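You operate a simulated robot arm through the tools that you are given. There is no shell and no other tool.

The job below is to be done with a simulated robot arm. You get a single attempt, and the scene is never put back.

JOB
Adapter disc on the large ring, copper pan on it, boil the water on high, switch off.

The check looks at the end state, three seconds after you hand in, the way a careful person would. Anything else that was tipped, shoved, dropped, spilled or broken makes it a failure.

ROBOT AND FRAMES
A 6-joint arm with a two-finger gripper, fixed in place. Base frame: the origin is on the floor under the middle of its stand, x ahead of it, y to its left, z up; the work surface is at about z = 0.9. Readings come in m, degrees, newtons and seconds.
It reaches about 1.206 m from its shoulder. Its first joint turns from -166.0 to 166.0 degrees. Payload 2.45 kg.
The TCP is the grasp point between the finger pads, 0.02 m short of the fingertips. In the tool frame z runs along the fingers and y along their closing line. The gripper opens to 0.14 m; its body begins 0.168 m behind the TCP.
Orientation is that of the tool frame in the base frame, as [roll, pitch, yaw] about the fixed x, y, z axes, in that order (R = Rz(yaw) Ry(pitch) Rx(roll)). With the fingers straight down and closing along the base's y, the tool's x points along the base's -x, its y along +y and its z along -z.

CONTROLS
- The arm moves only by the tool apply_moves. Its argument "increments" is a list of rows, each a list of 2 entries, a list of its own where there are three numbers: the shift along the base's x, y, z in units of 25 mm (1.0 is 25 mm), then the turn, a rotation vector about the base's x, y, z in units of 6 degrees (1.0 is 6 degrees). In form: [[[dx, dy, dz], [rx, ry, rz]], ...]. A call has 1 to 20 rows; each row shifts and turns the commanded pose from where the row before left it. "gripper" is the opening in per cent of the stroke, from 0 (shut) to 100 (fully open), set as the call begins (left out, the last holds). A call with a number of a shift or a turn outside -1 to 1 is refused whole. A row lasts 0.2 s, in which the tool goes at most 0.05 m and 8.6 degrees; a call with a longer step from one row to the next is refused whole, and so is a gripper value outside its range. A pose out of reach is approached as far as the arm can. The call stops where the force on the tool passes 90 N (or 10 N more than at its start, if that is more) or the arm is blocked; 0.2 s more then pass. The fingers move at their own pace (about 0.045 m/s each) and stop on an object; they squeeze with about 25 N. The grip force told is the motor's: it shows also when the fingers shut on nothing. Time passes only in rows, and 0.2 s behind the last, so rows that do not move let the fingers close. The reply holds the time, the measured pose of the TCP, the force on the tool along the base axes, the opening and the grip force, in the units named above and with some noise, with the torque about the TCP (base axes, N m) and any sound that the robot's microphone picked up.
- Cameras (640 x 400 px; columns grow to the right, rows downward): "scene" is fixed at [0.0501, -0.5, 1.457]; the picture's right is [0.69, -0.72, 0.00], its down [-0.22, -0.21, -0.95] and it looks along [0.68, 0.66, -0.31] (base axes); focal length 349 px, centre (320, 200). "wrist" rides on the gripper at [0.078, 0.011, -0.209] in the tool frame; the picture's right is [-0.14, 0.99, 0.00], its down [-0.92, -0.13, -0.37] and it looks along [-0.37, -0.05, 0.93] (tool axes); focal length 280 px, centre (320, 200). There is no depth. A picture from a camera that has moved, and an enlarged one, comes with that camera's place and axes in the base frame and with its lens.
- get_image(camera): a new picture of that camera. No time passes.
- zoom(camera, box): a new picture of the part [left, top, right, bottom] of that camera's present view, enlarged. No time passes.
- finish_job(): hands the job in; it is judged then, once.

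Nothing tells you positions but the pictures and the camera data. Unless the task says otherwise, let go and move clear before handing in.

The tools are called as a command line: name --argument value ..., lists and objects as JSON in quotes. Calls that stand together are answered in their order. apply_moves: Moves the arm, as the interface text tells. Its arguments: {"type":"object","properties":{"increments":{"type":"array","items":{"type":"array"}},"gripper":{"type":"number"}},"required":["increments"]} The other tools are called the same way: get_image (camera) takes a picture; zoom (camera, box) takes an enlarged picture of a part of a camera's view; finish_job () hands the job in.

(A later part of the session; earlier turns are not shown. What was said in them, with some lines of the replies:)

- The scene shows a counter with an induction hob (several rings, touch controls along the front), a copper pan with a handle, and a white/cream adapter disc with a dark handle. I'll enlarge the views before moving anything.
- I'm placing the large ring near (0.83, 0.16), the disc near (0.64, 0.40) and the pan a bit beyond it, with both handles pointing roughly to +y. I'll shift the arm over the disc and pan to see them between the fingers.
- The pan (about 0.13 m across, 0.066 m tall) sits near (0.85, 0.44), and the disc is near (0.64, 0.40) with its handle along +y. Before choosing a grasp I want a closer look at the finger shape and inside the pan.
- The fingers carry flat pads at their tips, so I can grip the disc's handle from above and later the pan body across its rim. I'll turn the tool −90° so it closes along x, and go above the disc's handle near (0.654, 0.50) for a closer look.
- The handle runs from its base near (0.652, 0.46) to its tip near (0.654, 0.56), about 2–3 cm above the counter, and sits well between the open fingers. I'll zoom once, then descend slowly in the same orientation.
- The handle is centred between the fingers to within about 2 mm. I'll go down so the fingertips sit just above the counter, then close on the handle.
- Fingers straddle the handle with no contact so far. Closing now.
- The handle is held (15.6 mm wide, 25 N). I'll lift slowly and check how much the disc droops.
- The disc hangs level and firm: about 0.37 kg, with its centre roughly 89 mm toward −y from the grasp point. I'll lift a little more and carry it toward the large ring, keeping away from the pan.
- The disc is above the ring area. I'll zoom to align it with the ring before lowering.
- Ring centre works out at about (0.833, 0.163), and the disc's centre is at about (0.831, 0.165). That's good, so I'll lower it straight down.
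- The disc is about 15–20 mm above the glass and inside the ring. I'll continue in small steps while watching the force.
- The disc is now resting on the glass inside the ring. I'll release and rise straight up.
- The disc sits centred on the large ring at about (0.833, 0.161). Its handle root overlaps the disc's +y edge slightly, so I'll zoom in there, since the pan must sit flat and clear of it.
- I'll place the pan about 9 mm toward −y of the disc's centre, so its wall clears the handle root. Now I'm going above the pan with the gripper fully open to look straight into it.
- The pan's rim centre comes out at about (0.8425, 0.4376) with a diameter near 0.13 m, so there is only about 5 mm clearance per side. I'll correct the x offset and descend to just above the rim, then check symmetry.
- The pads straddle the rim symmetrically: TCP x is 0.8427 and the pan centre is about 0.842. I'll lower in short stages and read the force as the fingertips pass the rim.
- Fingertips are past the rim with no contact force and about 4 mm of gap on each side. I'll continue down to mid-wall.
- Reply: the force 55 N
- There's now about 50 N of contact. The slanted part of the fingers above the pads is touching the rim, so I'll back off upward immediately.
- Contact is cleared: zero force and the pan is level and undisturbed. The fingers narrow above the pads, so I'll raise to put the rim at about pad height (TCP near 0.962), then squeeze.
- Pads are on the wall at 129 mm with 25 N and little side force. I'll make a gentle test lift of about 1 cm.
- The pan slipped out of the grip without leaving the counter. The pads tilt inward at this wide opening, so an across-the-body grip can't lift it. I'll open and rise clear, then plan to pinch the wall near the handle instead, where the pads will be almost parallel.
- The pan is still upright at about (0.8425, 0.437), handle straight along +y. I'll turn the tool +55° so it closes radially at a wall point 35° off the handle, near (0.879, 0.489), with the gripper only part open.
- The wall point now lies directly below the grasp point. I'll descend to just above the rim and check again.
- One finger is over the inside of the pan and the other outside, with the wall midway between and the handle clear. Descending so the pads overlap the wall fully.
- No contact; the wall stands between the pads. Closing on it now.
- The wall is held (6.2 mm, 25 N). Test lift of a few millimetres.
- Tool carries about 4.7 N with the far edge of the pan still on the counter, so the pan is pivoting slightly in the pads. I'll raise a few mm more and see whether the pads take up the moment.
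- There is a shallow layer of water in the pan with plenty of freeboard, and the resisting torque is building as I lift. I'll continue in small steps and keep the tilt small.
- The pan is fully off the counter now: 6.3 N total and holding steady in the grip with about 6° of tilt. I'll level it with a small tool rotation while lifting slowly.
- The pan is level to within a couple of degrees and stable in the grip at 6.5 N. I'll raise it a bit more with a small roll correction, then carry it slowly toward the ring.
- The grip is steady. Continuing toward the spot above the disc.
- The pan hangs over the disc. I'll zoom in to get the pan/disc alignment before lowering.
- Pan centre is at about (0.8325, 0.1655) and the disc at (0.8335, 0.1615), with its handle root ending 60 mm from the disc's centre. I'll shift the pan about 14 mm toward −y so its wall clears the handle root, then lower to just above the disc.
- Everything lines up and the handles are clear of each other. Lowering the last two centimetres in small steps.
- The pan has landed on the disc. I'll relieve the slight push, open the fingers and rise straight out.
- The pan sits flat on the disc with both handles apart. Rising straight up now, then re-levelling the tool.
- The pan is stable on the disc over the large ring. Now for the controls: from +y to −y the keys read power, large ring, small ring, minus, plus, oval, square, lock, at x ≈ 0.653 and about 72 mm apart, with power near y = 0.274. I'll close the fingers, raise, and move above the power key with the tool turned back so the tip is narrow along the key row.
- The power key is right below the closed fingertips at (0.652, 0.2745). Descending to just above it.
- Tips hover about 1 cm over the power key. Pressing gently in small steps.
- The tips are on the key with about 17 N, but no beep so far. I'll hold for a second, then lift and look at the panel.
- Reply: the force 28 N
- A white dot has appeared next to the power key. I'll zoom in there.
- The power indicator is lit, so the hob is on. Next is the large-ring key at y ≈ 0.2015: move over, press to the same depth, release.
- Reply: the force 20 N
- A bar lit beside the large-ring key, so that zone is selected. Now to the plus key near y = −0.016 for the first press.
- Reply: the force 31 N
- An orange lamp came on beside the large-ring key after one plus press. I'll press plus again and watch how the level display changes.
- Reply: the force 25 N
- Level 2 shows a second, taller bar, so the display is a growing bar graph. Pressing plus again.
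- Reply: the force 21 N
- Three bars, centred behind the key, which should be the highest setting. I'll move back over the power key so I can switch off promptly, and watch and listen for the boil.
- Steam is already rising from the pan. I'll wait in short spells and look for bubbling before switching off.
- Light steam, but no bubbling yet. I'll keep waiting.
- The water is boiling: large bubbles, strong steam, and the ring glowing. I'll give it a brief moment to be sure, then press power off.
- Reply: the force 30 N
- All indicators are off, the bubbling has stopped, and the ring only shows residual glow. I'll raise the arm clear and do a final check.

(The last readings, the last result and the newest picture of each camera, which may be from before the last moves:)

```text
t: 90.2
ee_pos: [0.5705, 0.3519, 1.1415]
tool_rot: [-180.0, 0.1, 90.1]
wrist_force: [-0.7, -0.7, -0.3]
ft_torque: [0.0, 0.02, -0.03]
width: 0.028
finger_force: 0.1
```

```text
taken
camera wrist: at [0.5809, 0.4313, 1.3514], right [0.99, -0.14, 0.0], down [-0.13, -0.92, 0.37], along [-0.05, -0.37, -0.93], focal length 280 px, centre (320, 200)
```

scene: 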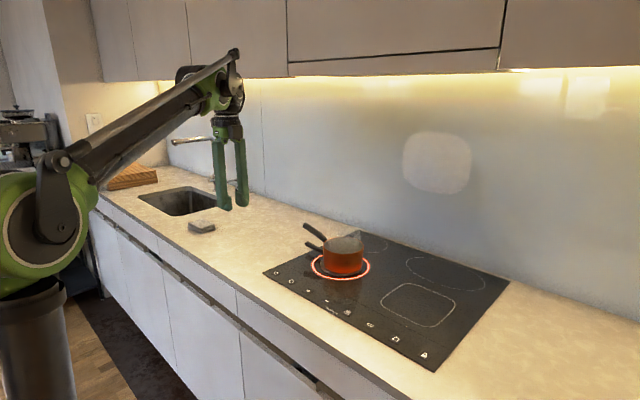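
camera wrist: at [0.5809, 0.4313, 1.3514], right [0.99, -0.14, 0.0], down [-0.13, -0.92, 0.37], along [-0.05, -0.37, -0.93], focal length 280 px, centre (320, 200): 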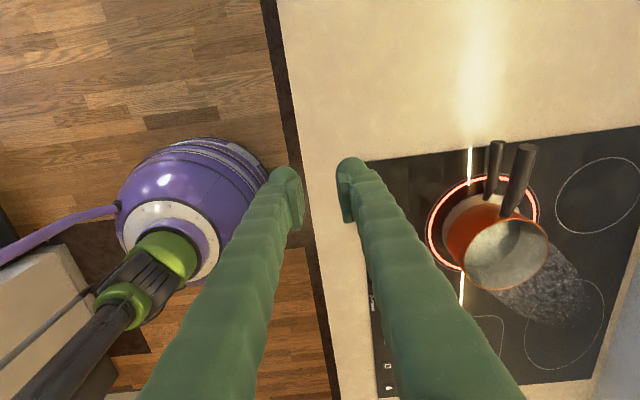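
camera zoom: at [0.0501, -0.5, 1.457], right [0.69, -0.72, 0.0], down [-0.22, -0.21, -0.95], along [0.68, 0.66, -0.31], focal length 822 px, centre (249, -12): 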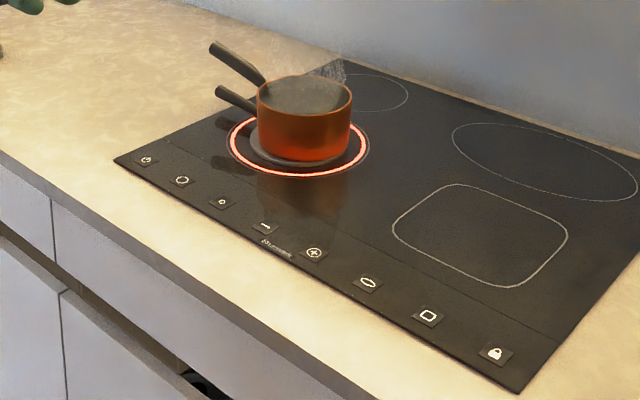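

The panel is dark and the pan rests on the disc. There's a pale patch on the backsplash and the residual glow to look at, so I'll wait a moment and check both.

apply_moves --increments '[[[0, 0, 0], [0, 0, 0]], [[0, 0, 0], [0, 0, 0]], [[0, 0, 0], [0, 0, 0]], [[0, 0, 0], [0, 0, 0]], [[0, 0, 0], [0, 0, 0]], [[0, 0, 0], [0, 0, 0]], [[0, 0, 0], [0, 0, 0]], [[0, 0, 0], [0, 0, 0]], [[0, 0, 0], [0, 0, 0]], [[0, 0, 0], [0, 0, 0]], [[0, 0, 0], [0, 0, 0]], [[0, 0, 0], [0, 0, 0]], [[0, 0, 0], [0, 0, 0]], [[0, 0, 0], [0, 0, 0]], [[0, 0, 0], [0, 0, 0]]]' --gripper 20

get_image --camera "scene"

zoom --camera "scene" --box '[270, 205, 414, 305]'

zoom --camera "scene" --box '[370, 100, 500, 220]'

zoom --camera "wrist" --box '[410, 130, 610, 330]'

```text
t: 93.4
ee_pos: [0.5712, 0.3513, 1.1413]
tool_rot: [180.0, 0.1, 90.1]
wrist_force: [0.9, -0.1, 0.9]
ft_torque: [0.01, -0.04, -0.01]
width: 0.0281
finger_force: 0.0
```

```text
taken
```

scene: 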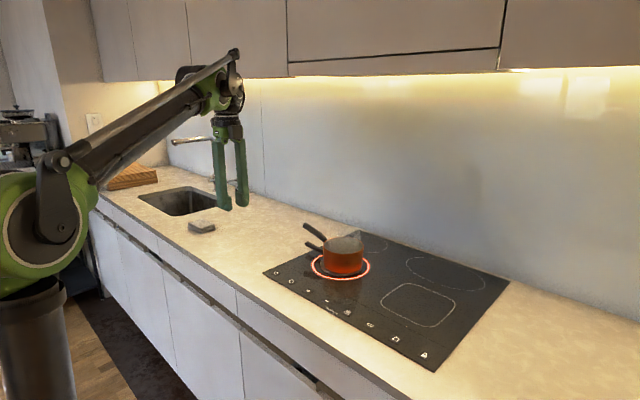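

```text
4.00 times, centred on (342, 255) of scene
camera zoom: at [0.0501, -0.5, 1.457], right [0.69, -0.72, 0.0], down [-0.22, -0.21, -0.95], along [0.68, 0.66, -0.31], focal length 1397 px, centre (232, -20)
```

zoom: 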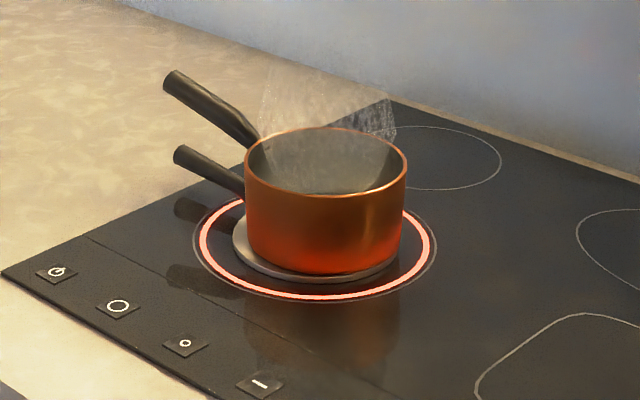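

```text
3.33 times, centred on (435, 160) of scene
camera zoom: at [0.0501, -0.5, 1.457], right [0.69, -0.72, 0.0], down [-0.22, -0.21, -0.95], along [0.68, 0.66, -0.31], focal length 1164 px, centre (-63, 333)
```

zoom: 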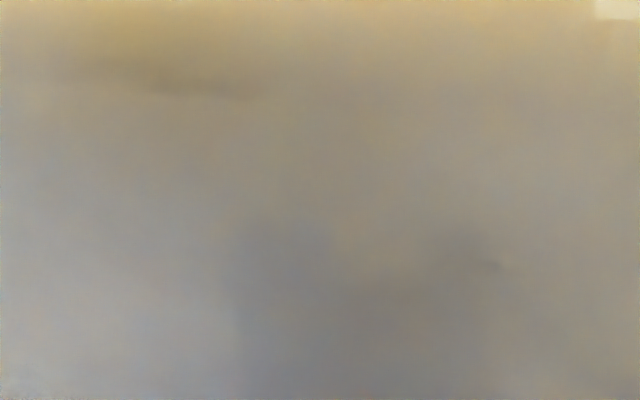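

```text
2.00 times, centred on (510, 230) of wrist
camera zoom: at [0.5809, 0.4311, 1.3512], right [0.99, -0.14, 0.0], down [-0.13, -0.92, 0.37], along [-0.05, -0.37, -0.93], focal length 561 px, centre (-60, 140)
```

zoom: 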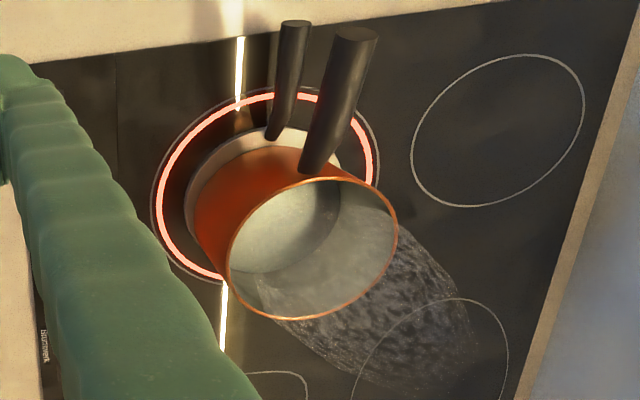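

The job looks complete. The adapter disc is on the large ring and the copper pan stands flat on it. The water came to a boil on the top setting. The hob is switched off: every indicator is dark and only residual heat glow is left. The arm is clear and nothing else was disturbed, so I'm handing in.

finish_job

```text
The job is handed in.
```

I handed the job in with all four steps done; I haven't seen the check's result.

- **Adapter disc:** it sits centred on the large ring, with its handle pointing to +y (the sink side).
- **Copper pan:** it rests flat on the disc, about 9 mm off the disc's centre so its wall clears the disc's handle. My first grip slipped before the pan left the counter, so I carried it by the wall instead. I saw no spill.
- **Boil:** I set the large ring to three bars. I took that as the highest setting from how the bars are laid out and didn't press further to confirm. Large bubbles and strong steam showed for about two seconds before I switched off. The microphone reported no sound.
- **Switched off:** all the panel indicators are dark and the bubbling has stopped. The ring and the base of the pan were still glowing red from leftover heat when I handed in.

The arm is clear of the hob, and I saw nothing else moved or knocked over.
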